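You operate a simulated robot arm through the tools that you are given. There is no shell and no other tool. Be economical: measure what you need, move in short steps, check, and stop when the job is done.

Carry out the task below with a simulated robot arm. There is one attempt and no reset: what you move stays moved.

Task
Put the grease cup marked "72" from the top of the funnel bench in the inside of the spill tub and the grease cup labelled "26" in the brown box there. Put one of the empty cores from the shelf of the film bench on the top of the tall load. Push the bench drawer shut. Open the blue drawer, put the nut on the top of the short load away in the inside of the blue drawer and shut the drawer again. Turn the green post knob to 6 months. Take the green bin from the rollers of the lane and leave it on the shelf under the high bench. The order is free. Set down upright: grease cup.

It is judged by the outcome, as a careful person would: the job done as asked, and still so three seconds after it is handed in. It fails if anything else is knocked over, pushed out of place, dropped, spilled or broken.

Robot
A 6-joint arm with a fingered hand on a trunk, on a base that drives. Base frame: it is fixed to the floor where the robot stands at the start and does not move with it; the origin is under the middle of the robot, x ahead of it, y to its left, z up; the surface under the hand at the start is at about z = 80. Readings come in cm, rad, newtons and seconds.
With the tool pointing down near the work surface it reaches from about 50 to 96 cm from the robot's upright axis, wherever it stands. Its first joint turns from -2.897 to 2.897 rad. Places, roughly: bench drawer [-600, -1380, 70]; blue drawer [-460, -210, 70]; brown box [75, -50, 75]; empty core (5x5x27 cm) [-620, -1380, 40]; grease cup [75, 0, 75]; green bin (24x17x9 cm) [-260, -1240, 80]; green post knob [-290, -1340, 80]; inside of the blue drawer [-470, -210, 70]; inside of the spill tub (18x24 cm) [60, -62, 80]; nut (3x3x2 cm) [-450, -1370, 70]; shelf under the high bench [-200, -1310, 20]; top of the tall load [-520, -1150, 60]. Payload 5 kg.
The TCP is the grasp point between the finger pads, 4.3 cm short of the fingertips. In the tool frame z runs along the fingers and y along their closing line. Largest opening 14.4 cm; the body of the gripper starts 5 cm behind the TCP. The gripper is a hand of 5 fingers: y runs from the thumb to the fingers, the wrist lies at [-2.1, -13.3, -23.3] in the tool frame.
Orientation is told as [roll, pitch, yaw] about the base's x, y, z axes, in that order, counted from this pose: with the fingers straight down and the wrist toward the robot, the tool's x, y and z point along [0, 1, 0], [1, 0, 0] and [0, 0, -1] of the base frame.

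Tools
- The arm moves only by the tool servo_tool. Its argument "motion" is a list of rows, each a list of 6 numbers: the shift along the base's x, y, z in units of 20 mm (1.0 is 20 mm), then the turn, a rotation vector about the base's x, y, z in units of 5 degrees (1.0 is 5 degrees). In form: [[tx, ty, tz, ax, ay, az], ...]. A call has 1 to 10 rows; each row shifts and turns the commanded pose from where the row before left it. A call with a number of a shift or a turn outside -1 to 1 is refused whole. Rows are played at 5 a second. More than 5 cm and 0.15 rad between two rows, and nothing of the call is played. A pose out of reach is approached as far as the arm can. The call stops where the force on the tool passes 40 N (or 10 N more than at its start, if that is more) or the arm is blocked; 0.2 s more then pass. In this call time passes only in rows, and 0.2 s behind the last. The reply holds the time, the measured pose of the TCP, the force on the tool along the base axes, the opening and the grip force, in the units named above and with some noise, with the torque about the TCP (base axes, N m) and any sound that the robot's microphone picked up, and new pictures: "views" is both (left out), scene, wrist or none.
- Cameras (640 x 400 px; columns grow to the right, rows downward): "scene" is now at [1.71, 12.05, 160.74]; the picture's right is [-0.42, -0.91, 0.00], its down [-0.58, 0.27, -0.77] and it looks along [0.70, -0.32, -0.64] (base axes); focal length 286 px, centre (320, 200). "wrist" rides on the gripper at [8.6, -10.9, -16.8] in the tool frame; the picture's right is [-0.80, 0.28, -0.53], its down [-0.54, -0.73, 0.42] and it looks along [-0.27, 0.63, 0.73] (tool axes); focal length 275 px, centre (320, 200). There is no depth. A picture from a camera that has moved, and an enlarged one, comes with that camera's place and axes in the base frame and with its lens.
- lift_body(by): slides the trunk up (or, below 0, down) by that many cm; the arm and the scene camera ride with it, the base frame stays. It gives what a move gives, with no picture.
- base_move(legs): drives the robot by 1 to 6 legs, each [ahead, left, turn to the left] in cm, cm and rad, along the robot's own axes; the way and the turn of a leg run together, so that a leg with both is an arc; at most 150 cm and 3.142 rad a leg. The arm and the cameras ride along, it lands a little off, and it stops where it bumps. It gives what a move gives, and a new picture of the scene camera.
- curl_fingers(index, middle, ring, little, thumb_bend, thumb_turn): sets how far each is bent, from 0 (flat) to 1 (curled in); at 0.3 the hand is open as for a grip, at 0.7 the pads meet at the TCP. One left out holds its place. A second passes; each finger stops where it meets its share of the squeeze, and holds until it gets a number again. It is the only way to open and close the hand. It gives what a move gives, with no picture; readings hold the bend of each and the force on index, middle, ring, little, thumb and palm. thumb_turn goes from beside the hand (0) to across from the fingers (1), as for a grip.
- head_to(pan, tilt): turns the head with the scene camera to pan (to the left, within 2.705 rad either way) and tilt (down, from -0.506 to 1.204), counted from straight ahead of the robot. It gives what a move gives, and a new picture of the scene camera.
- enlarge(camera, box): a new picture of the part [left, top, right, bottom] of that camera's present view, enlarged. No time passes.
- finish_job(): hands the job in; it is judged then, once.

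Work in short steps. Places have to be worked out from the pictures, the camera data and where the tool is seen: move nearer, look again, correct. Check each grasp and each placing, and mend what went wrong. You have 207 turns and 260 pictures in all, those below and enlarged ones among them. Open the gripper and draw the arm clear of the work before you hand the job in, unless the task says otherwise.

The tools are called after "Emit:" as name(argument=value, ...) on one line, values as JSON. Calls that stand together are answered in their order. servo_tool: Moves the arm, as the interface text tells. Its arguments: {"type":"object","properties":{"motion":{"type":"array","items":{"type":"array","items":{"type":"number"}}},"views":{"type":"string","enum":["both","scene","wrist","none"]}},"required":["motion"]} The other tools are called the same way: lift_body (by) slides the trunk up or down; curl_fingers (index, middle, ring, little, thumb_bend, thumb_turn) moves the fingers one by one; base_move (legs) drives the base; head_to (pan, tilt) turns the head that bears the scene camera; enlarge (camera, box) takes an enlarged picture of a part of a camera's view; finish_job () hands the job in.

At the start:

```text
time_s: 0.0
position: [40.45, -35.38, 114.68]
ee_rot: [0.0, 0.001, 0.0]
contact_force: [0.1, 0.6, -0.5]
torque: [-0.01, 0.0, -0.01]
width: 14.39
gripper_force: 0.1
shape: jaw
bend: [0.3, 0.3, 0.3, 0.3, 0.3, 0.98]
finger forces: [0.0, 0.0, 0.0, 0.0, 0.0, 0.1]
trunk travel left (down, up): [-52.5, 6.5]
robot x, y, heading: [0.0, -0.12, 0.001]
head pan, tilt: [-0.431, 0.696]
```

scene: 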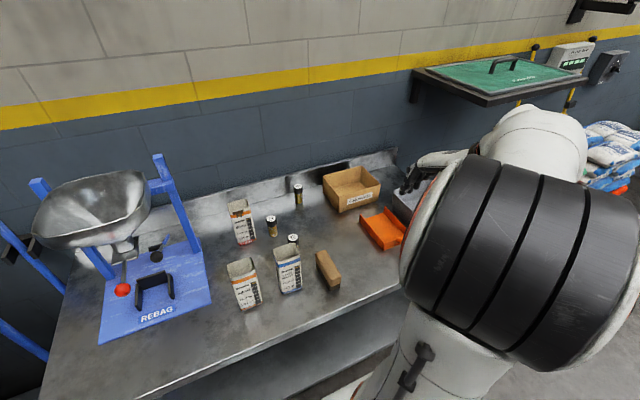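
wrist: 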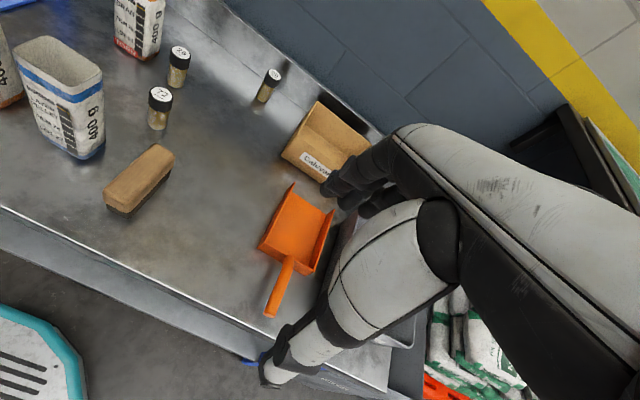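

I'll look closer at the cups and labels before moving.

Emit:
enlarge(camera="wrist", box=[80, 0, 400, 200])

Emit:
enlarge(camera="scene", box=[200, 140, 440, 290])

```text
2.00 times, centred on (240, 100) of wrist
camera zoom: at [29.67, -26.94, 131.43], right [0.28, -0.8, 0.53], down [-0.73, -0.54, -0.42], along [0.63, -0.27, -0.73], focal length 551 px, centre (480, 400)
```

zoom: 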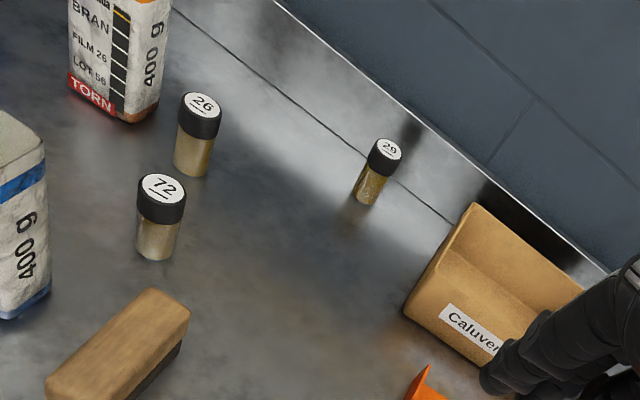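

```text
2.67 times, centred on (320, 215) of scene
camera zoom: at [1.71, 12.05, 160.74], right [-0.42, -0.91, 0.0], down [-0.58, 0.27, -0.77], along [0.7, -0.32, -0.64], focal length 762 px, centre (320, 160)
```

zoom: 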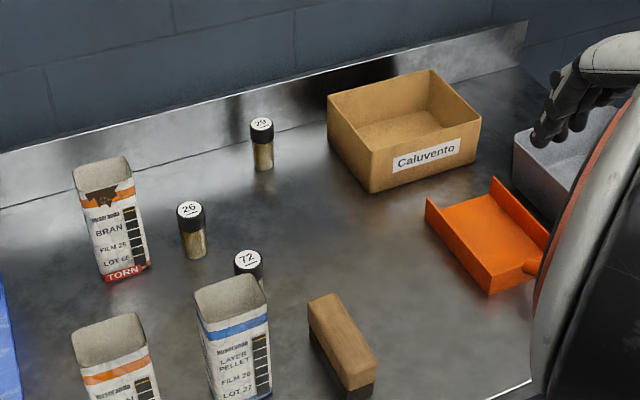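

72's top is at about (66.4, -7.3, 88.7) and 26's at (78.8, -3.4, 88.3). I'll take 72 first with the hand yawed about +90° (thumb on the -y side), to clear the pouches, and move over while staying high.

Emit:
servo_tool(motion=[[0.7, 0.6, 0, 0, 0, 1], [0.7, 0.6, 0, 0, 0, 1], [0.7, 0.6, 0, 0, 0, 1], [0.7, 0.6, 0, 0, 0, 1], [0.7, 0.6, 0, 0, 0, 1], [0.7, 0.6, 0, 0, 0, 1], [0.7, 0.6, 0, 0, 0, 1], [0.7, 0.6, 0, 0, 0, 1], [0.7, 0.6, 0, 0, 0, 1]])

```text
time_s: 2.0
position: [53.03, -24.7, 114.6]
ee_rot: [0.0, 0.001, 0.786]
contact_force: [0.7, 0.4, 0.2]
torque: [-0.02, -0.01, 0.03]
width: 14.36
gripper_force: 0.0
shape: jaw
bend: [0.3, 0.3, 0.3, 0.3, 0.3, 0.98]
finger forces: [0.0, 0.0, 0.1, 0.0, 0.0, 0.1]
trunk travel left (down, up): [-52.5, 6.5]
robot x, y, heading: [0.17, 0.12, 0.0]
head pan, tilt: [-0.431, 0.696]
camera scene: at [1.74, 12.05, 160.74], right [-0.42, -0.91, 0.0], down [-0.58, 0.27, -0.77], along [0.7, -0.32, -0.64], focal length 286 px, centre (320, 200)
camera wrist: at [39.36, -26.32, 131.4], right [0.76, -0.36, 0.53], down [-0.13, -0.9, -0.42], along [0.63, 0.25, -0.73], focal length 275 px, centre (320, 200)
```

scene: 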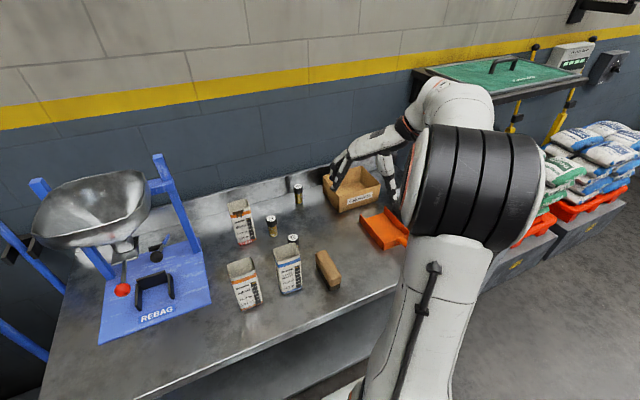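
wrist: 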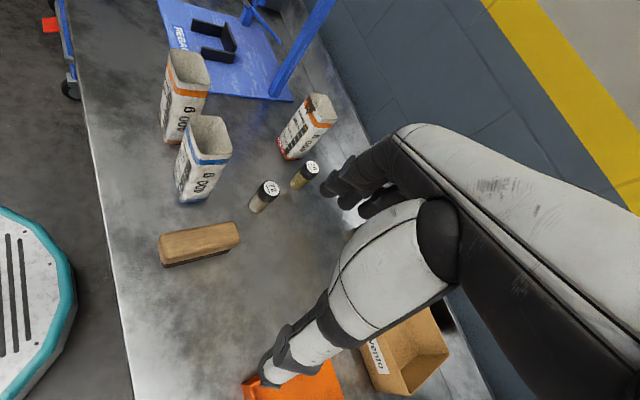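

Cup 72 confirms at about (66, -7.2). I finish the yaw and come over it, then narrow the hand.

Emit:
servo_tool(motion=[[0.73, 0.97, 0, 0, 0, 1], [0.73, 0.97, 0, 0, 0, 1], [0.73, 0.97, 0, 0, 0, 1], [0.73, 0.97, 0, 0, 0, 1], [0.73, 0.97, 0, 0, 0, 1], [0.73, 0.97, 0, 0, 0, 1], [0.73, 0.97, -0.5, 0, 0, 1], [0.73, 0.97, -0.5, 0, 0, 1], [0.73, 0.97, -0.5, 0, 0, 1]], views="none")

Emit:
curl_fingers(index=0.42, middle=0.42, ring=0.42, little=0.42, thumb_bend=0.42)

Emit:
servo_tool(motion=[[0, 0, 0, 0, 0, 0]])

```text
time_s: 4.0
position: [66.22, -7.15, 111.7]
ee_rot: [0.0, 0.001, 1.572]
contact_force: [0.8, -0.2, -0.5]
torque: [0.01, 0.01, 0.01]
width: 14.39
gripper_force: 0.0
shape: jaw
bend: [0.3, 0.3, 0.3, 0.3, 0.3, 0.98]
finger forces: [0.1, 0.0, 0.0, 0.1, 0.1, 0.0]
trunk travel left (down, up): [-52.5, 6.5]
robot x, y, heading: [0.27, -0.08, 0.005]
head pan, tilt: [-0.431, 0.696]
```

```text
time_s: 5.0
position: [66.14, -7.25, 111.68]
ee_rot: [0.0, -0.001, 1.571]
contact_force: [0.5, 0.7, 0.2]
torque: [0.02, 0.02, 0.02]
width: 10.8
gripper_force: 0.0
shape: fingers
bend: [0.42, 0.42, 0.42, 0.42, 0.42, 0.98]
finger forces: [0.1, 0.0, 0.0, 0.0, 0.0, 0.0]
trunk travel left (down, up): [-52.5, 6.5]
robot x, y, heading: [-0.11, -0.44, 0.002]
head pan, tilt: [-0.431, 0.696]
```

```text
time_s: 5.4
position: [66.13, -7.3, 111.57]
ee_rot: [0.001, 0.0, 1.571]
contact_force: [-0.4, -1.0, 0.5]
torque: [-0.01, -0.01, -0.03]
width: 10.82
gripper_force: 0.0
shape: fingers
bend: [0.42, 0.42, 0.42, 0.42, 0.42, 0.98]
finger forces: [0.0, 0.1, 0.0, 0.1, 0.1, 0.1]
trunk travel left (down, up): [-52.5, 6.5]
robot x, y, heading: [0.05, -0.22, -0.003]
head pan, tilt: [-0.431, 0.696]
camera scene: at [1.72, 12.05, 160.74], right [-0.42, -0.91, 0.0], down [-0.58, 0.27, -0.77], along [0.7, -0.32, -0.64], focal length 286 px, centre (320, 200)
camera wrist: at [57.62, -18.22, 128.41], right [0.8, 0.28, 0.53], down [0.54, -0.73, -0.42], along [0.27, 0.63, -0.73], focal length 275 px, centre (320, 200)
```

scene: 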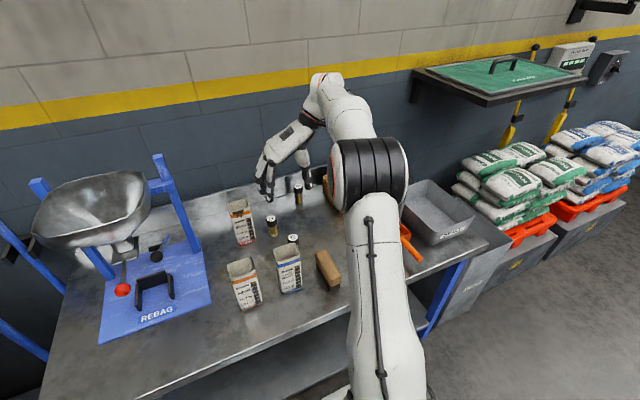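
wrist: 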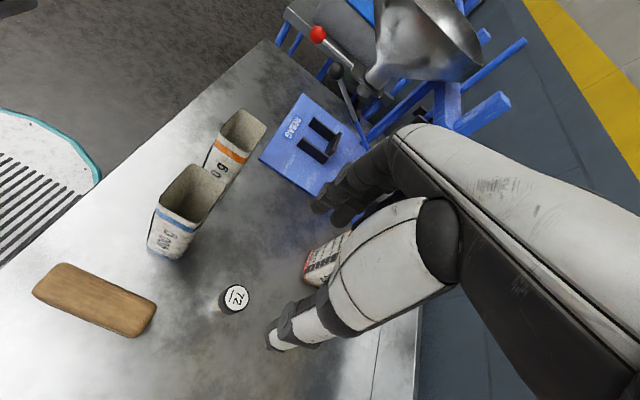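

The cup sits directly beneath the TCP. I descend straight down.

Emit:
servo_tool(motion=[[0, 0, -1, 0, 0, 0], [0, 0, -1, 0, 0, 0], [0, 0, -1, 0, 0, 0], [0, 0, -1, 0, 0, 0], [0, 0, -1, 0, 0, 0], [0, 0, -1, 0, 0, 0], [0, 0, -1, 0, 0, 0], [0, 0, -1, 0, 0, 0]])

```text
time_s: 7.2
position: [66.18, -7.21, 95.55]
ee_rot: [0.0, 0.0, 1.569]
contact_force: [0.0, 0.7, -0.2]
torque: [0.01, 0.02, 0.06]
width: 10.79
gripper_force: 0.0
shape: fingers
bend: [0.42, 0.42, 0.42, 0.42, 0.42, 0.98]
finger forces: [0.0, 0.0, 0.0, 0.0, 0.0, 0.1]
trunk travel left (down, up): [-52.5, 6.5]
robot x, y, heading: [-0.02, -0.15, -0.002]
head pan, tilt: [-0.431, 0.696]
camera scene: at [1.73, 12.05, 160.74], right [-0.42, -0.91, 0.0], down [-0.58, 0.27, -0.77], along [0.7, -0.32, -0.64], focal length 286 px, centre (320, 200)
camera wrist: at [57.72, -18.16, 112.4], right [0.8, 0.28, 0.53], down [0.54, -0.73, -0.42], along [0.27, 0.63, -0.73], focal length 275 px, centre (320, 200)
```

scene: 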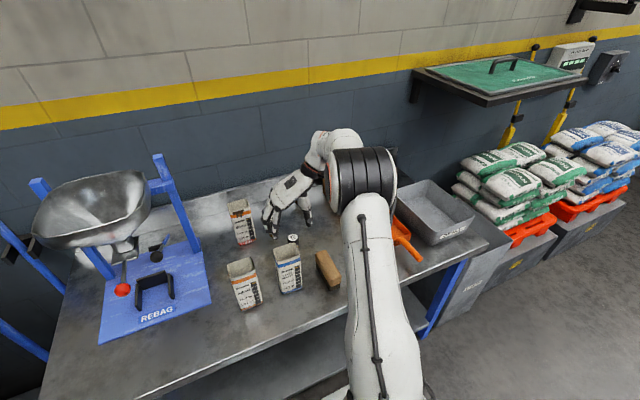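
wrist: 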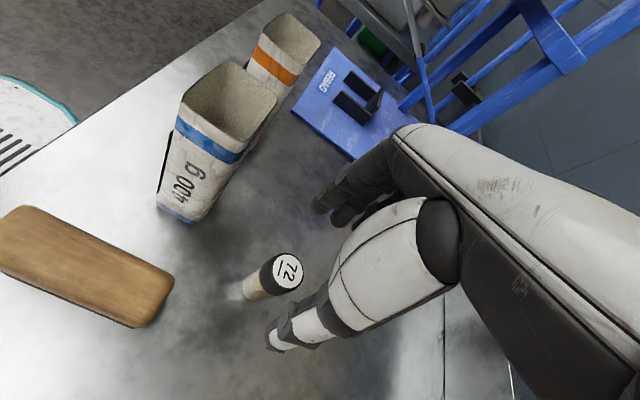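

Aligned still. I check the finger clearance to cup 26 in the scene picture.

Emit:
enlarge(camera="scene", box=[220, 160, 360, 300])

```text
2.86 times, centred on (290, 230) of scene
camera zoom: at [1.73, 12.05, 160.74], right [-0.42, -0.91, 0.0], down [-0.58, 0.27, -0.77], along [0.7, -0.32, -0.64], focal length 816 px, centre (406, 114)
```

zoom: 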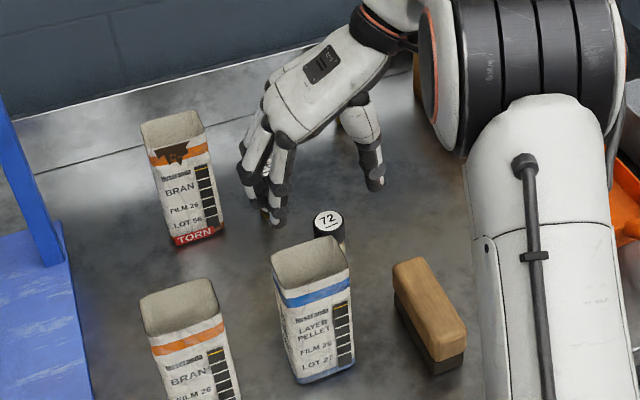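

Fingers look to be around x 64–73, clear of cup 26 at x ≈ 77+. I go down to grasp height and close gently.

Emit:
servo_tool(motion=[[0, 0, -1, 0, 0, 0], [0, 0, -1, 0, 0, 0], [0, 0, -1, 0, 0, 0], [0, 0, -1, 0, 0, 0], [0, 0, -0.6, 0, 0, 0]])

Emit:
enlarge(camera="scene", box=[220, 160, 360, 300])

```text
time_s: 8.4
position: [66.34, -7.17, 86.5]
ee_rot: [-0.001, 0.001, 1.569]
contact_force: [0.1, 0.0, 0.0]
torque: [0.0, 0.02, 0.01]
width: 10.81
gripper_force: 0.2
shape: fingers
bend: [0.42, 0.42, 0.42, 0.42, 0.42, 0.98]
finger forces: [0.0, 0.0, 0.1, 0.1, 0.1, 0.0]
trunk travel left (down, up): [-52.5, 6.5]
robot x, y, heading: [-0.06, -0.04, 0.002]
head pan, tilt: [-0.431, 0.696]
camera scene: at [1.74, 12.05, 160.74], right [-0.42, -0.91, 0.0], down [-0.58, 0.27, -0.77], along [0.7, -0.32, -0.64], focal length 286 px, centre (320, 200)
camera wrist: at [57.73, -18.16, 103.18], right [0.8, 0.28, 0.53], down [0.54, -0.73, -0.42], along [0.27, 0.63, -0.73], focal length 275 px, centre (320, 200)
```

scene: 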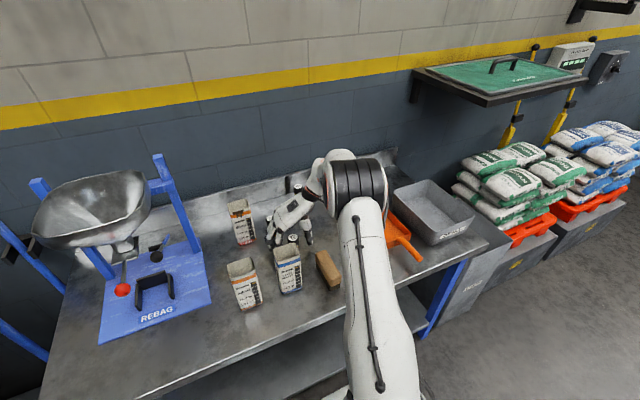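
wrist: 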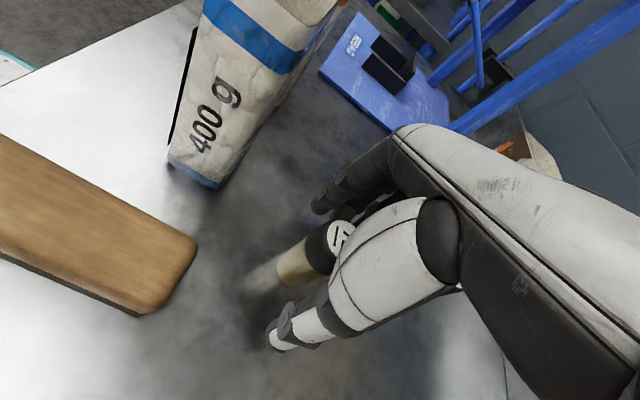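

```text
2.86 times, centred on (290, 230) of scene
camera zoom: at [1.74, 12.05, 160.74], right [-0.42, -0.91, 0.0], down [-0.58, 0.27, -0.77], along [0.7, -0.32, -0.64], focal length 816 px, centre (406, 114)
```

zoom: 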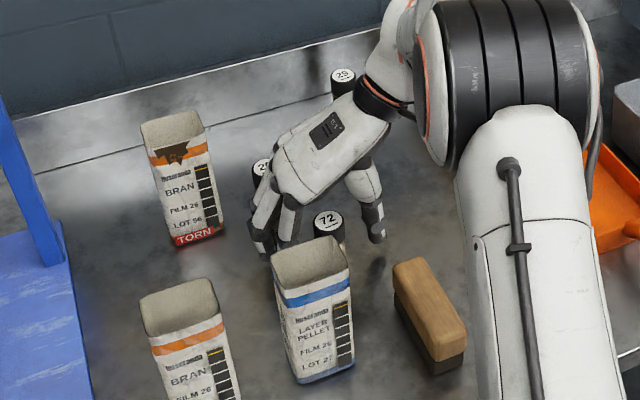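

Positioned around cup 72; now closing on it.

Emit:
curl_fingers(index=0.7, middle=0.7, ring=0.7, little=0.7, thumb_bend=0.7)

```text
time_s: 9.4
position: [66.28, -7.31, 86.34]
ee_rot: [0.001, 0.0, 1.571]
contact_force: [-0.7, -0.2, -0.5]
torque: [0.0, 0.01, -0.03]
width: 3.56
gripper_force: 11.1
shape: fingers
bend: [0.63, 0.68, 0.7, 0.7, 0.63, 0.97]
finger forces: [7.5, 3.3, 0.0, 0.0, 11.7, 0.1]
trunk travel left (down, up): [-52.5, 6.5]
robot x, y, heading: [0.08, 0.02, -0.001]
head pan, tilt: [-0.431, 0.696]
```

Cup gripped by index, middle and thumb. I lift clear and look.

Emit:
servo_tool(motion=[[0, 0, 1, 0, 0, 0], [0, 0, 1, 0, 0, 0], [0, 0, 1, 0, 0, 0], [0, 0, 1, 0, 0, 0], [0, 0, 1, 0, 0, 0], [0, 0, 1, 0, 0, 0], [0, 0, 1, 0, 0, 0], [0, 0, 1, 0, 0, 0], [0, 0, 1, 0, 0, 0], [0, -0.8, 1, 0, 0, 0]])

Emit:
enlarge(camera="scene", box=[320, 140, 500, 290])

```text
time_s: 11.6
position: [66.24, -8.81, 106.53]
ee_rot: [0.002, 0.001, 1.57]
contact_force: [-0.6, 0.1, -1.1]
torque: [0.02, -0.05, 0.01]
width: 3.56
gripper_force: 11.4
shape: fingers
bend: [0.63, 0.68, 0.7, 0.7, 0.63, 0.97]
finger forces: [7.6, 3.3, 0.0, 0.0, 11.5, 0.0]
trunk travel left (down, up): [-52.5, 6.5]
robot x, y, heading: [0.08, -0.12, -0.002]
head pan, tilt: [-0.431, 0.696]
camera scene: at [1.73, 12.05, 160.74], right [-0.42, -0.91, 0.0], down [-0.58, 0.27, -0.77], along [0.7, -0.32, -0.64], focal length 286 px, centre (320, 200)
camera wrist: at [57.68, -19.72, 123.22], right [0.8, 0.28, 0.53], down [0.54, -0.73, -0.42], along [0.27, 0.63, -0.73], focal length 275 px, centre (320, 200)
```

scene: 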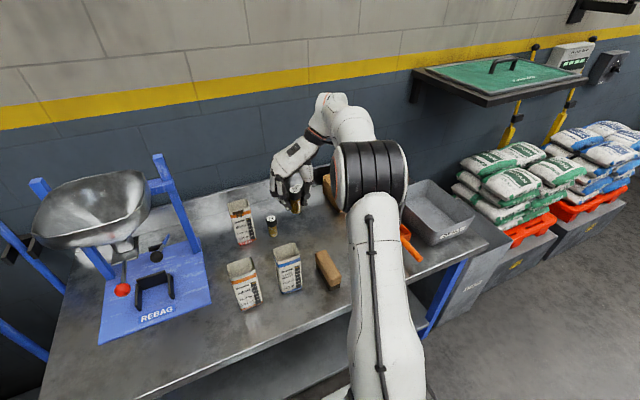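
wrist: 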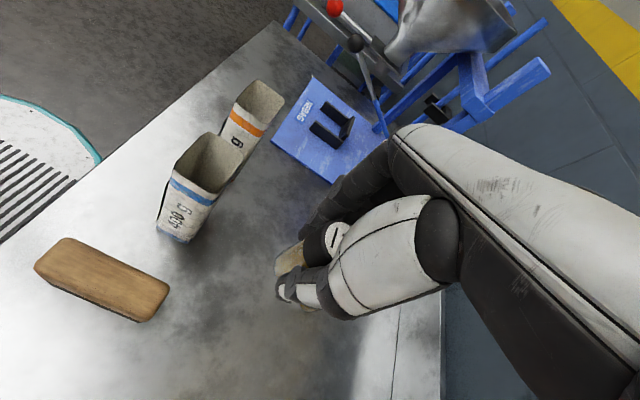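

```text
2.67 times, centred on (410, 215) of scene
camera zoom: at [1.73, 12.05, 160.74], right [-0.42, -0.91, 0.0], down [-0.58, 0.27, -0.77], along [0.7, -0.32, -0.64], focal length 762 px, centre (80, 160)
```

zoom: 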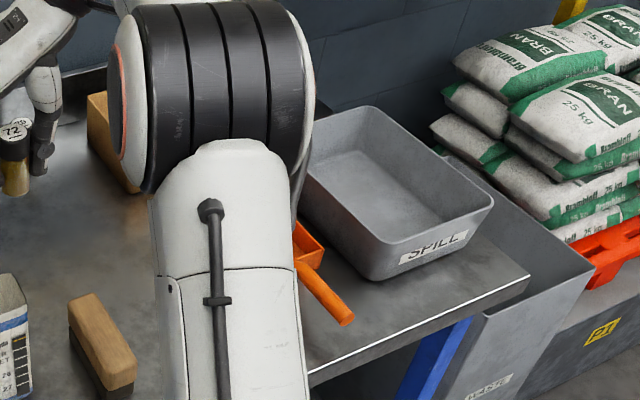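

Cup 72 is held upright. The tub spans about x 48–72, y -71 to -52; I carry the cup over it while turning the yaw back to 0.

Emit:
servo_tool(motion=[[-0.1, -0.95, 0, 0, 0, -0.66], [-0.1, -0.95, 0, 0, 0, -0.66], [-0.1, -0.95, 0, 0, 0, -0.66], [-0.1, -0.95, 0, 0, 0, -0.66], [-0.1, -0.95, 0, 0, 0, -0.66], [-0.1, -0.95, 0, 0, 0, -0.66], [-0.1, -0.95, 0, 0, 0, -0.66], [-0.1, -0.95, 0, 0, 0, -0.66], [-0.1, -0.95, 0, 0, 0, -0.66], [-0.1, -0.95, 0, 0, 0, -0.66]], views="none")

Emit:
servo_tool(motion=[[-0.1, -0.95, 0, 0, 0, -0.68], [-0.1, -0.95, 0, 0, 0, -0.68], [-0.1, -0.95, 0, 0, 0, -0.68], [-0.1, -0.95, 0, 0, 0, -0.68], [-0.1, -0.95, 0, 0, 0, -0.68], [-0.1, -0.95, 0, 0, 0, -0.68], [-0.1, -0.95, 0, 0, 0, -0.68], [-0.1, -0.95, 0, 0, 0, -0.68], [-0.1, -0.95, 0, 0, 0, -0.68], [-0.1, -0.95, 0, 0, 0, -0.68]], views="none")

Emit:
servo_tool(motion=[[-0.1, -0.97, 0, 0, 0, -0.67], [-0.1, -0.97, 0, 0, 0, -0.67], [-0.1, -0.97, 0, 0, 0, -0.67], [-0.1, -0.97, 0, 0, 0, -0.67], [-0.1, -0.97, 0, 0, 0, -0.67], [-0.1, -0.97, 0, 0, 0, -0.67], [-0.1, -0.97, 0, 0, 0, -0.6]])

```text
time_s: 13.8
position: [64.18, -27.95, 106.56]
ee_rot: [0.0, 0.0, 0.995]
contact_force: [-0.2, -0.3, -1.6]
torque: [-0.01, -0.01, -0.01]
width: 3.55
gripper_force: 11.7
shape: fingers
bend: [0.63, 0.68, 0.7, 0.7, 0.63, 0.97]
finger forces: [7.7, 3.3, 0.0, 0.0, 11.4, 0.0]
trunk travel left (down, up): [-52.5, 6.5]
robot x, y, heading: [-0.1, 0.09, -0.0]
head pan, tilt: [-0.431, 0.696]
```

```text
time_s: 16.0
position: [62.2, -46.86, 106.41]
ee_rot: [0.0, -0.001, 0.402]
contact_force: [-0.1, -0.8, -1.4]
torque: [0.02, 0.0, 0.02]
width: 3.55
gripper_force: 11.6
shape: fingers
bend: [0.63, 0.68, 0.7, 0.7, 0.63, 0.97]
finger forces: [7.7, 3.2, 0.0, 0.1, 11.3, 0.1]
trunk travel left (down, up): [-52.5, 6.5]
robot x, y, heading: [-0.36, -0.23, 0.002]
head pan, tilt: [-0.431, 0.696]
```

```text
time_s: 17.6
position: [60.51, -60.06, 106.29]
ee_rot: [0.001, 0.002, -0.002]
contact_force: [-0.5, -0.1, -1.1]
torque: [-0.08, 0.02, -0.04]
width: 3.55
gripper_force: 10.7
shape: fingers
bend: [0.63, 0.68, 0.7, 0.7, 0.63, 0.97]
finger forces: [7.6, 3.3, 0.0, 0.1, 11.3, 0.0]
out of reach, approached as far as the arm can: row 7
trunk travel left (down, up): [-52.5, 6.5]
robot x, y, heading: [-0.16, -0.16, -0.0]
head pan, tilt: [-0.431, 0.696]
camera scene: at [1.71, 12.05, 160.74], right [-0.42, -0.91, 0.0], down [-0.58, 0.27, -0.77], along [0.7, -0.32, -0.64], focal length 286 px, centre (320, 200)
camera wrist: at [49.86, -51.52, 123.1], right [0.28, -0.8, 0.53], down [-0.73, -0.54, -0.42], along [0.63, -0.27, -0.73], focal length 275 px, centre (320, 200)
```

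scene: 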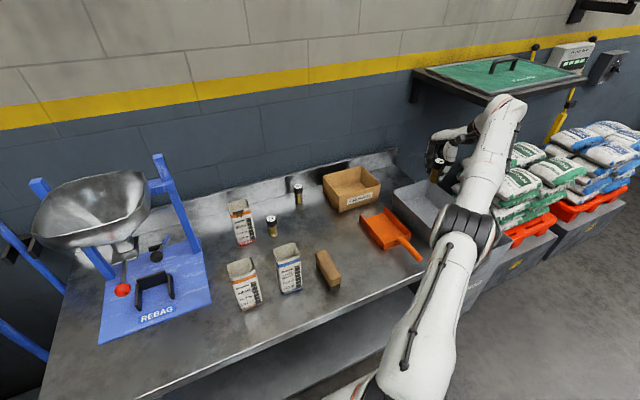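
wrist: 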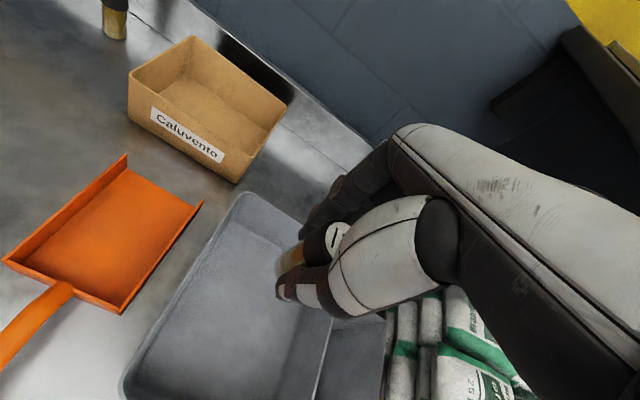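

The tub's rim reads x 48–72, y -72 to -52.5, and the cup hangs well inside. Lowering to just above the floor.

Emit:
servo_tool(motion=[[0, 0, -1, 0, 0, 0], [0, 0, -1, 0, 0, 0], [0, 0, -1, 0, 0, 0], [0, 0, -1, 0, 0, 0], [0, 0, -1, 0, 0, 0], [0, 0, -1, 0, 0, 0], [0, 0, -1, 0, 0, 0], [0, 0, -1, 0, 0, 0], [0, 0, -1, 0, 0, 0]])

Emit:
servo_tool(motion=[[0, 0, -0.15, 0, 0, 0], [0, 0, -0.15, 0, 0, 0], [0, 0, -0.15, 0, 0, 0], [0, 0, -0.15, 0, 0, 0]], views="none")

```text
time_s: 19.6
position: [60.63, -60.18, 88.32]
ee_rot: [-0.001, -0.001, -0.002]
contact_force: [-0.9, -0.9, 0.1]
torque: [-0.03, -0.02, 0.03]
width: 3.54
gripper_force: 10.9
shape: fingers
bend: [0.63, 0.68, 0.7, 0.7, 0.63, 0.97]
finger forces: [7.7, 3.3, 0.1, 0.0, 11.2, 0.1]
trunk travel left (down, up): [-52.5, 6.5]
robot x, y, heading: [0.25, 0.36, -0.0]
head pan, tilt: [-0.431, 0.696]
camera scene: at [1.74, 12.02, 160.74], right [-0.42, -0.91, 0.0], down [-0.58, 0.27, -0.77], along [0.7, -0.32, -0.64], focal length 286 px, centre (320, 200)
camera wrist: at [49.86, -51.57, 105.14], right [0.28, -0.8, 0.53], down [-0.73, -0.54, -0.42], along [0.63, -0.27, -0.73], focal length 275 px, centre (320, 200)
```

scene: 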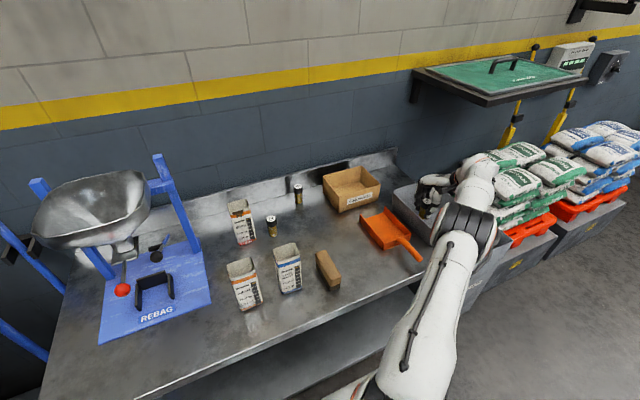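
wrist: 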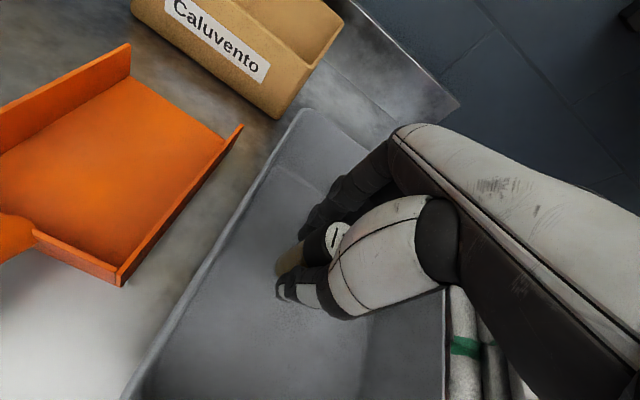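

```text
time_s: 20.6
position: [60.57, -60.16, 87.14]
ee_rot: [-0.001, 0.0, -0.002]
contact_force: [-0.6, -1.0, -1.1]
torque: [-0.01, 0.02, 0.0]
width: 3.55
gripper_force: 11.0
shape: fingers
bend: [0.63, 0.68, 0.7, 0.7, 0.63, 0.97]
finger forces: [7.6, 3.4, 0.0, 0.1, 11.1, 0.0]
trunk travel left (down, up): [-52.5, 6.5]
robot x, y, heading: [-0.26, 0.4, 0.002]
head pan, tilt: [-0.431, 0.696]
```

No contact yet; a few more small steps down until it touches.

Emit:
servo_tool(motion=[[0, 0, -0.1, 0, 0, 0], [0, 0, -0.1, 0, 0, 0], [0, 0, -0.1, 0, 0, 0]], views="none")

```text
time_s: 21.4
position: [60.6, -60.12, 86.83]
ee_rot: [-0.002, -0.004, -0.001]
contact_force: [0.1, 0.5, 6.4]
torque: [0.08, 0.1, -0.01]
width: 3.53
gripper_force: 12.0
shape: fingers
bend: [0.63, 0.68, 0.7, 0.7, 0.63, 0.97]
finger forces: [8.4, 3.6, 0.0, 0.1, 12.3, 0.1]
trunk travel left (down, up): [-52.5, 6.5]
robot x, y, heading: [-0.3, 0.16, 0.002]
head pan, tilt: [-0.431, 0.696]
```

Touching the floor (6 N). Release and rise.

Emit:
curl_fingers(index=0.45, middle=0.45, ring=0.45, little=0.45, thumb_bend=0.45)

Emit:
servo_tool(motion=[[0, 0, 0.5, 0, 0, 0], [0, 0, 1, 0, 0, 0], [0, 0, 1, 0, 0, 0], [0, 0, 1, 0, 0, 0], [0, 0, 1, 0, 0, 0], [0, 0, 1, 0, 0, 0], [0, 0, 1, 0, 0, 0], [0, 0, 1, 0, 0, 0], [0, 0, 1, 0, 0, 0], [0, 0, 1, 0, 0, 0]])

```text
time_s: 22.4
position: [60.61, -60.14, 86.55]
ee_rot: [-0.001, -0.001, 0.0]
contact_force: [-0.8, -0.7, -0.8]
torque: [-0.02, -0.03, -0.01]
width: 9.6
gripper_force: 0.0
shape: fingers
bend: [0.45, 0.45, 0.45, 0.45, 0.45, 0.97]
finger forces: [0.0, 0.0, 0.1, 0.0, 0.0, 0.0]
trunk travel left (down, up): [-52.5, 6.5]
robot x, y, heading: [0.18, 0.05, -0.0]
head pan, tilt: [-0.431, 0.696]
```

```text
time_s: 24.6
position: [60.48, -60.06, 105.44]
ee_rot: [0.0, -0.001, -0.002]
contact_force: [0.2, -0.2, -0.9]
torque: [0.01, 0.0, 0.02]
width: 9.62
gripper_force: 0.0
shape: fingers
bend: [0.45, 0.45, 0.45, 0.45, 0.45, 0.97]
finger forces: [0.0, 0.1, 0.0, 0.0, 0.0, 0.0]
trunk travel left (down, up): [-52.5, 6.5]
robot x, y, heading: [-0.35, 0.19, -0.007]
head pan, tilt: [-0.431, 0.696]
camera scene: at [1.71, 12.05, 160.74], right [-0.42, -0.91, 0.0], down [-0.58, 0.27, -0.77], along [0.7, -0.32, -0.64], focal length 286 px, centre (320, 200)
camera wrist: at [49.77, -51.54, 122.36], right [0.28, -0.8, 0.53], down [-0.73, -0.54, -0.42], along [0.63, -0.27, -0.73], focal length 275 px, centre (320, 200)
```

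scene: 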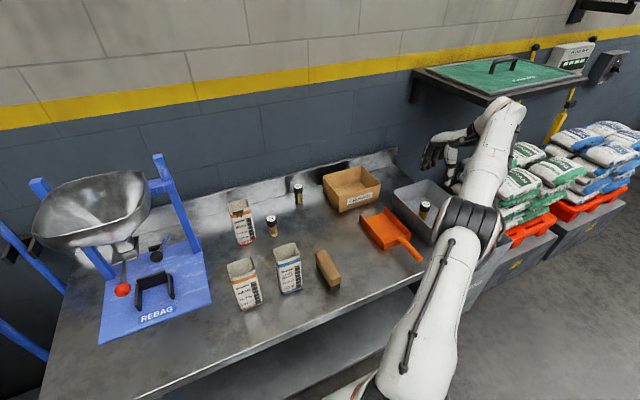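
wrist: 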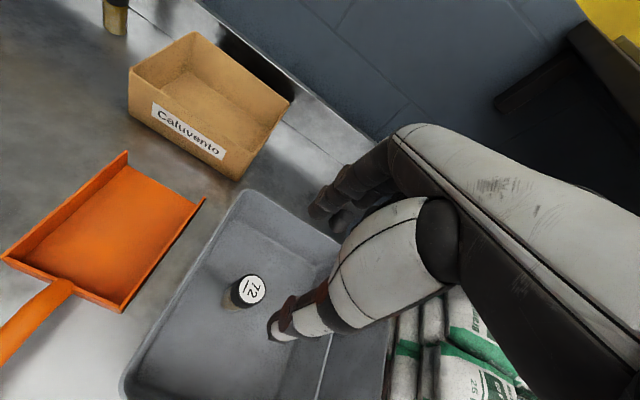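

Cup 72 stands upright in the tub. Next I move to cup 26 at (78.8, -3.4), yaw 0.

Emit:
servo_tool(motion=[[0.31, 0.97, 0, 0, 0, 0], [0.31, 0.97, 0, 0, 0, 0], [0.31, 0.97, 0, 0, 0, 0], [0.31, 0.97, 0, 0, 0, 0], [0.31, 0.97, 0, 0, 0, 0], [0.31, 0.97, 0, 0, 0, 0], [0.31, 0.97, 0, 0, 0, 0], [0.31, 0.97, 0, 0, 0, 0], [0.31, 0.97, 0, 0, 0, 0], [0.31, 0.97, 0, 0, 0, 0]], views="none")

Emit:
servo_tool(motion=[[0.31, 0.97, 0, 0, 0, 0], [0.31, 0.97, 0, 0, 0, 0], [0.31, 0.97, 0, 0, 0, 0], [0.31, 0.97, 0, 0, 0, 0], [0.31, 0.97, 0, 0, 0, 0], [0.31, 0.97, 0, 0, 0, 0], [0.31, 0.97, 0, 0, 0, 0], [0.31, 0.97, 0, 0, 0, 0], [0.31, 0.97, 0, 0, 0, 0], [0.31, 0.97, 0, 0, 0, 0]], views="none")

Emit:
servo_tool(motion=[[0.31, 0.97, 0, 0, 0, 0], [0.31, 0.97, 0, 0, 0, 0], [0.31, 0.97, 0, 0, 0, 0], [0.31, 0.97, 0, 0, 0, 0], [0.31, 0.97, 0, 0, 0, 0], [0.31, 0.97, 0, 0, 0, 0], [0.31, 0.97, 0, 0, 0, 0], [0.31, 0.97, 0, 0, 0, 0], [0.31, 0.97, 0, 0, 0, 0]])

```text
time_s: 26.8
position: [66.87, -40.65, 105.64]
ee_rot: [0.0, 0.001, -0.003]
contact_force: [-0.1, 0.5, 0.3]
torque: [0.0, 0.02, 0.02]
width: 9.62
gripper_force: 0.1
shape: fingers
bend: [0.45, 0.45, 0.45, 0.45, 0.45, 0.97]
finger forces: [0.1, 0.1, 0.1, 0.0, 0.1, 0.1]
trunk travel left (down, up): [-52.5, 6.5]
robot x, y, heading: [0.03, -0.05, 0.001]
head pan, tilt: [-0.431, 0.696]
```

```text
time_s: 29.0
position: [72.89, -21.33, 105.64]
ee_rot: [0.001, 0.0, -0.003]
contact_force: [0.1, 0.1, -0.2]
torque: [-0.02, -0.04, 0.06]
width: 9.61
gripper_force: 0.1
shape: fingers
bend: [0.45, 0.45, 0.45, 0.45, 0.45, 0.97]
finger forces: [0.0, 0.1, 0.0, 0.0, 0.1, 0.0]
trunk travel left (down, up): [-52.5, 6.5]
robot x, y, heading: [-0.15, 0.35, -0.001]
head pan, tilt: [-0.431, 0.696]
```

```text
time_s: 31.0
position: [78.57, -3.79, 105.5]
ee_rot: [-0.001, 0.0, -0.002]
contact_force: [0.4, 0.2, 0.0]
torque: [0.0, -0.01, -0.01]
width: 9.58
gripper_force: 0.0
shape: fingers
bend: [0.45, 0.45, 0.45, 0.45, 0.45, 0.97]
finger forces: [0.0, 0.0, 0.0, 0.0, 0.1, 0.0]
trunk travel left (down, up): [-52.5, 6.5]
robot x, y, heading: [0.13, 0.13, 0.001]
head pan, tilt: [-0.431, 0.696]
camera scene: at [1.74, 12.06, 160.74], right [-0.42, -0.91, 0.0], down [-0.58, 0.27, -0.77], along [0.7, -0.32, -0.64], focal length 286 px, centre (320, 200)
camera wrist: at [67.87, 4.78, 122.31], right [0.28, -0.8, 0.53], down [-0.73, -0.54, -0.42], along [0.63, -0.27, -0.73], focal length 275 px, centre (320, 200)
```

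scene: 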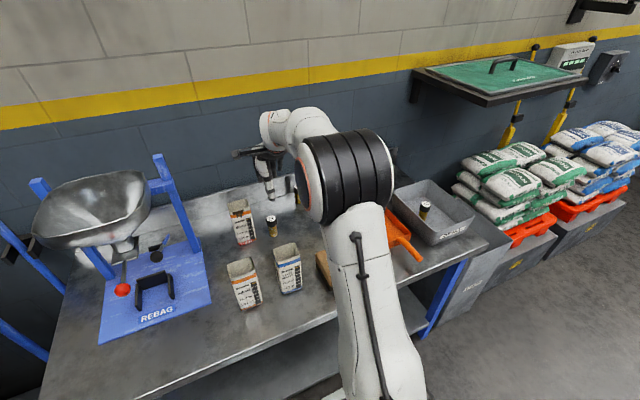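
wrist: 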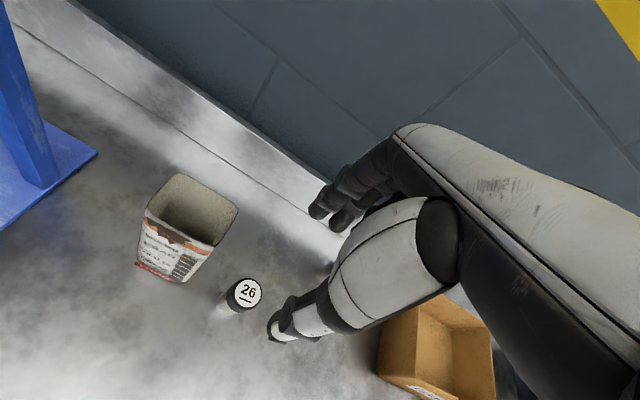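

Cup 26 computes to (78.1, -3.2); I'm within half a cm. Descending.

Emit:
servo_tool(motion=[[-0.1, 0.1, -1, 0, 0, 0], [0, 0, -1, 0, 0, 0], [0, 0, -1, 0, 0, 0], [0, 0, -1, 0, 0, 0], [0, 0, -1, 0, 0, 0], [0, 0, -1, 0, 0, 0], [0, 0, -1, 0, 0, 0], [0, 0, -1, 0, 0, 0], [0, 0, -1, 0, 0, 0], [0, 0, -0.55, 0, 0, 0]])

```text
time_s: 33.2
position: [78.42, -3.67, 86.48]
ee_rot: [0.0, 0.001, -0.001]
contact_force: [0.7, -0.1, 0.3]
torque: [0.02, 0.03, 0.0]
width: 9.63
gripper_force: 0.0
shape: fingers
bend: [0.45, 0.45, 0.45, 0.45, 0.45, 0.97]
finger forces: [0.1, 0.0, 0.0, 0.0, 0.0, 0.1]
trunk travel left (down, up): [-52.5, 6.5]
robot x, y, heading: [-0.17, -0.01, 0.004]
head pan, tilt: [-0.431, 0.696]
camera scene: at [1.74, 12.05, 160.74], right [-0.42, -0.91, 0.0], down [-0.58, 0.27, -0.77], along [0.7, -0.32, -0.64], focal length 286 px, centre (320, 200)
camera wrist: at [67.65, 4.95, 103.22], right [0.28, -0.8, 0.53], down [-0.73, -0.54, -0.42], along [0.63, -0.27, -0.73], focal length 275 px, centre (320, 200)
```

scene: 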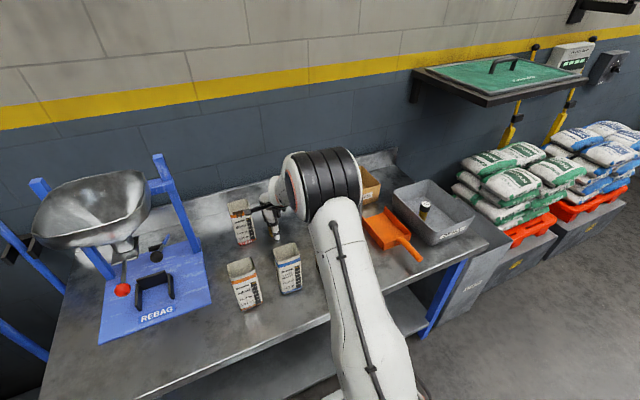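
wrist: 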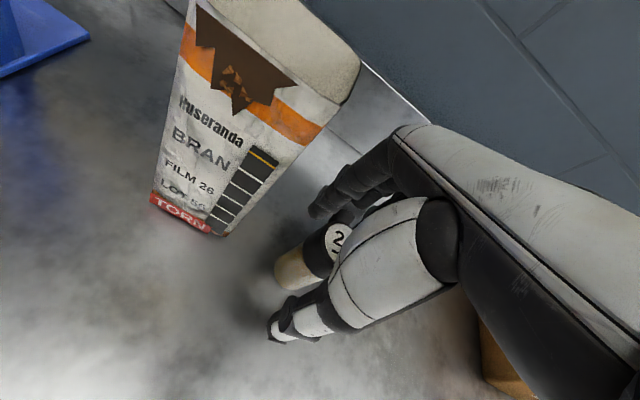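

Cup 26 is between thumb and fingers and the pouch is clear. Closing.

Emit:
curl_fingers(index=0.7, middle=0.7, ring=0.7, little=0.7, thumb_bend=0.7)

Emit:
servo_tool(motion=[[0, 0, 1, 0, 0, 0], [0, 0, 1, 0, 0, 0], [0, 0, 1, 0, 0, 0], [0, 0, 1, 0, 0, 0], [0, 0, 1, 0, 0, 0], [0, 0, 1, 0, 0, 0], [0, 0, 1, 0, 0, 0], [0, 0, 1, 0, 0, 0], [0, 0, 1, 0, 0, 0], [0, 0, 1, 0, 0, 0]])

Emit:
enlarge(camera="scene", box=[200, 140, 440, 290])

```text
time_s: 34.2
position: [78.3, -3.62, 86.43]
ee_rot: [-0.001, 0.001, -0.003]
contact_force: [-0.3, 0.4, -0.2]
torque: [-0.01, -0.02, 0.02]
width: 3.55
gripper_force: 10.7
shape: fingers
bend: [0.63, 0.68, 0.7, 0.7, 0.63, 0.97]
finger forces: [7.8, 2.9, 0.0, 0.0, 11.5, 0.0]
trunk travel left (down, up): [-52.5, 6.5]
robot x, y, heading: [-0.26, 0.13, -0.0]
head pan, tilt: [-0.431, 0.696]
```

```text
time_s: 36.4
position: [78.25, -3.61, 106.57]
ee_rot: [0.002, 0.001, -0.003]
contact_force: [0.7, 0.4, -1.0]
torque: [-0.01, 0.01, 0.02]
width: 3.58
gripper_force: 11.5
shape: fingers
bend: [0.63, 0.68, 0.7, 0.7, 0.63, 0.97]
finger forces: [7.9, 3.1, 0.1, 0.0, 11.4, 0.0]
trunk travel left (down, up): [-52.5, 6.5]
robot x, y, heading: [-0.22, -0.01, -0.0]
head pan, tilt: [-0.431, 0.696]
camera scene: at [1.72, 12.05, 160.74], right [-0.42, -0.91, 0.0], down [-0.58, 0.27, -0.77], along [0.7, -0.32, -0.64], focal length 286 px, centre (320, 200)
camera wrist: at [67.57, 4.99, 123.29], right [0.28, -0.8, 0.53], down [-0.73, -0.54, -0.42], along [0.63, -0.27, -0.73], focal length 275 px, centre (320, 200)
```

scene: 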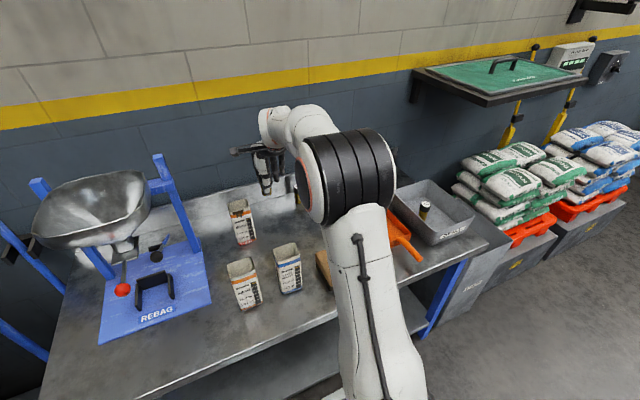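
wrist: 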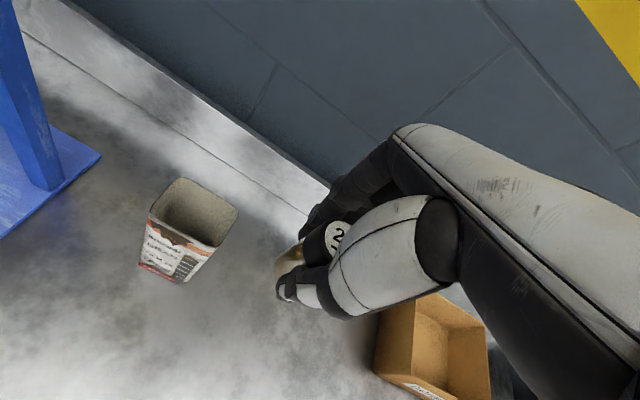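

```text
2.67 times, centred on (320, 215) of scene
camera zoom: at [1.72, 12.05, 160.74], right [-0.42, -0.91, 0.0], down [-0.58, 0.27, -0.77], along [0.7, -0.32, -0.64], focal length 762 px, centre (320, 160)
```

zoom: 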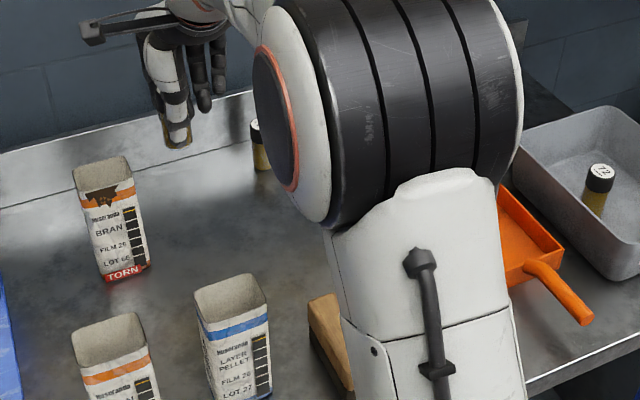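

Box rim works out to x 79.5–94.5, y -51 to -32, rim z ≈ 88.5. I carry the cup to (85, -40).

Emit:
servo_tool(motion=[[0.18, -0.96, 0, 0, 0, 0], [0.18, -0.96, 0, 0, 0, 0], [0.18, -0.96, 0, 0, 0, 0], [0.18, -0.96, 0, 0, 0, 0], [0.18, -0.96, 0, 0, 0, 0], [0.18, -0.96, 0, 0, 0, 0], [0.18, -0.96, 0, 0, 0, 0], [0.18, -0.96, 0, 0, 0, 0], [0.18, -0.96, 0, 0, 0, 0]], views="none")

Emit:
servo_tool(motion=[[0.18, -0.96, 0, 0, 0, 0], [0.18, -0.96, 0, 0, 0, 0], [0.18, -0.96, 0, 0, 0, 0], [0.18, -0.96, 0, 0, 0, 0], [0.18, -0.96, 0, 0, 0, 0], [0.18, -0.96, 0, 0, 0, 0], [0.18, -0.96, 0, 0, 0, 0], [0.18, -0.96, 0, 0, 0, 0], [0.18, -0.96, 0, 0, 0, 0], [0.18, -0.96, 0, 0, 0, 0]])

```text
time_s: 38.4
position: [81.72, -20.96, 106.44]
ee_rot: [0.002, 0.001, -0.001]
contact_force: [0.2, 0.2, -2.1]
torque: [0.01, -0.02, 0.0]
width: 3.55
gripper_force: 11.2
shape: fingers
bend: [0.63, 0.68, 0.7, 0.7, 0.63, 0.97]
finger forces: [7.8, 3.1, 0.1, 0.0, 11.3, 0.1]
trunk travel left (down, up): [-52.5, 6.5]
robot x, y, heading: [0.3, 0.62, 0.003]
head pan, tilt: [-0.431, 0.696]
```

```text
time_s: 40.6
position: [82.43, -37.9, 105.71]
ee_rot: [-0.001, 0.0, -0.001]
contact_force: [-0.2, -0.2, -1.3]
torque: [0.03, -0.02, 0.0]
width: 3.58
gripper_force: 11.0
shape: fingers
bend: [0.63, 0.68, 0.7, 0.7, 0.63, 0.97]
finger forces: [7.8, 3.1, 0.1, 0.0, 11.3, 0.0]
out of reach, approached as far as the arm can: row 8, 9, 10
trunk travel left (down, up): [-52.5, 6.5]
robot x, y, heading: [0.21, -0.12, -0.0]
head pan, tilt: [-0.431, 0.696]
camera scene: at [1.7, 12.02, 160.74], right [-0.42, -0.91, 0.0], down [-0.58, 0.27, -0.77], along [0.7, -0.32, -0.64], focal length 286 px, centre (320, 200)
camera wrist: at [71.67, -29.33, 122.5], right [0.28, -0.8, 0.53], down [-0.73, -0.54, -0.42], along [0.63, -0.27, -0.73], focal length 275 px, centre (320, 200)
```

scene: 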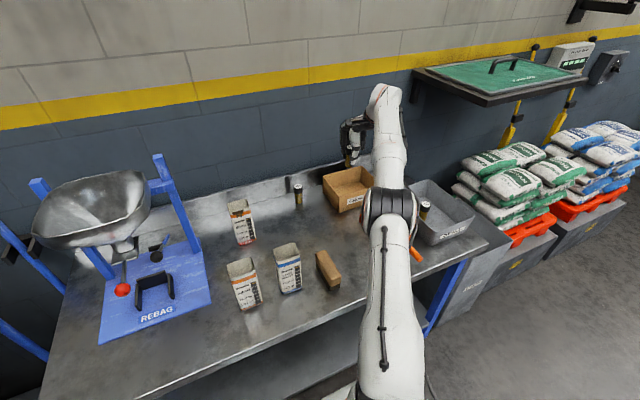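
wrist: 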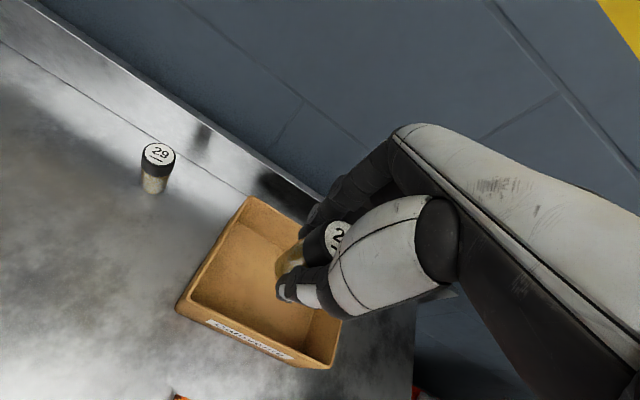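

The arm is at reach limit. I shift the base 15 cm to the right (the cup is high above everything), then recentre over the box.

Emit:
base_move(legs=[[0, -15, 0]])

```text
time_s: 42.0
position: [82.33, -53.07, 105.65]
ee_rot: [0.001, -0.001, -0.003]
contact_force: [-0.1, -0.9, -0.9]
torque: [0.03, 0.01, -0.02]
width: 3.56
gripper_force: 10.6
shape: fingers
bend: [0.63, 0.68, 0.7, 0.7, 0.63, 0.97]
finger forces: [7.9, 3.1, 0.0, 0.1, 11.2, 0.1]
trunk travel left (down, up): [-52.5, 6.5]
robot x, y, heading: [0.06, -15.45, -0.001]
head pan, tilt: [-0.431, 0.696]
camera scene: at [1.75, -3.11, 160.74], right [-0.42, -0.91, 0.0], down [-0.58, 0.27, -0.77], along [0.7, -0.32, -0.64], focal length 286 px, centre (320, 200)
```

scene: 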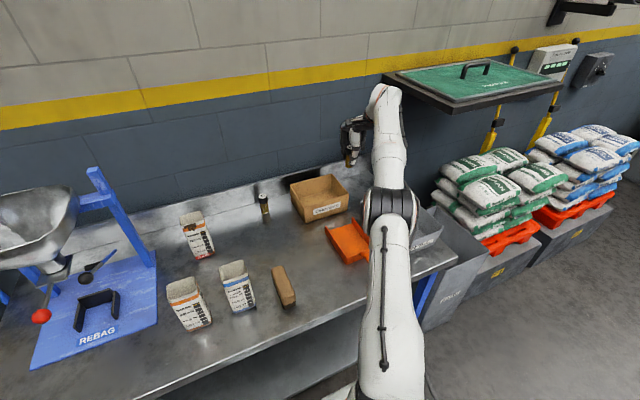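

Now back left over the box and forward.

Emit:
servo_tool(motion=[[0, 1, 0, 0, 0, 0], [0, 1, 0, 0, 0, 0], [0, 1, 0, 0, 0, 0], [0.4, 1, 0, 0, 0, 0], [0.4, 1, 0, 0, 0, 0], [0.4, 1, 0, 0, 0, 0], [0.3, 0.4, 0, 0, 0, 0]])

```text
time_s: 43.6
position: [85.59, -40.22, 105.64]
ee_rot: [0.0, 0.003, -0.003]
contact_force: [0.4, -1.3, -1.2]
torque: [-0.01, -0.03, -0.03]
width: 3.53
gripper_force: 11.0
shape: fingers
bend: [0.63, 0.68, 0.7, 0.7, 0.63, 0.97]
finger forces: [7.8, 3.2, 0.1, 0.0, 11.1, 0.0]
trunk travel left (down, up): [-52.5, 6.5]
robot x, y, heading: [0.11, -14.93, 0.0]
head pan, tilt: [-0.431, 0.696]
camera scene: at [1.76, -3.04, 160.74], right [-0.42, -0.91, 0.0], down [-0.58, 0.27, -0.77], along [0.7, -0.32, -0.64], focal length 286 px, centre (320, 200)
camera wrist: at [74.76, -31.57, 122.39], right [0.28, -0.8, 0.53], down [-0.73, -0.54, -0.42], along [0.63, -0.27, -0.73], focal length 275 px, centre (320, 200)
```

scene: 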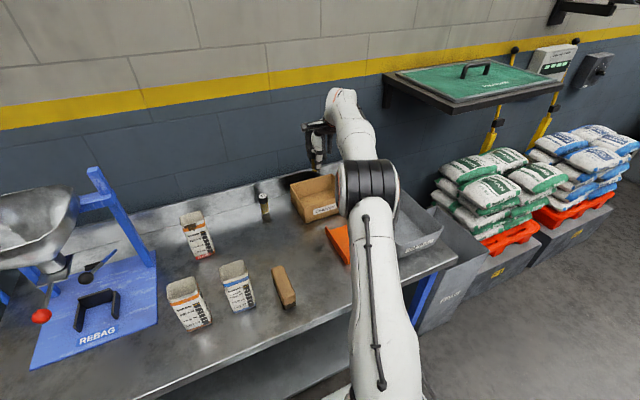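
wrist: 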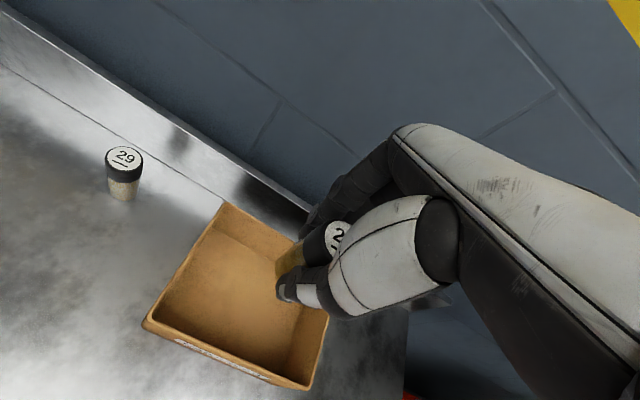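

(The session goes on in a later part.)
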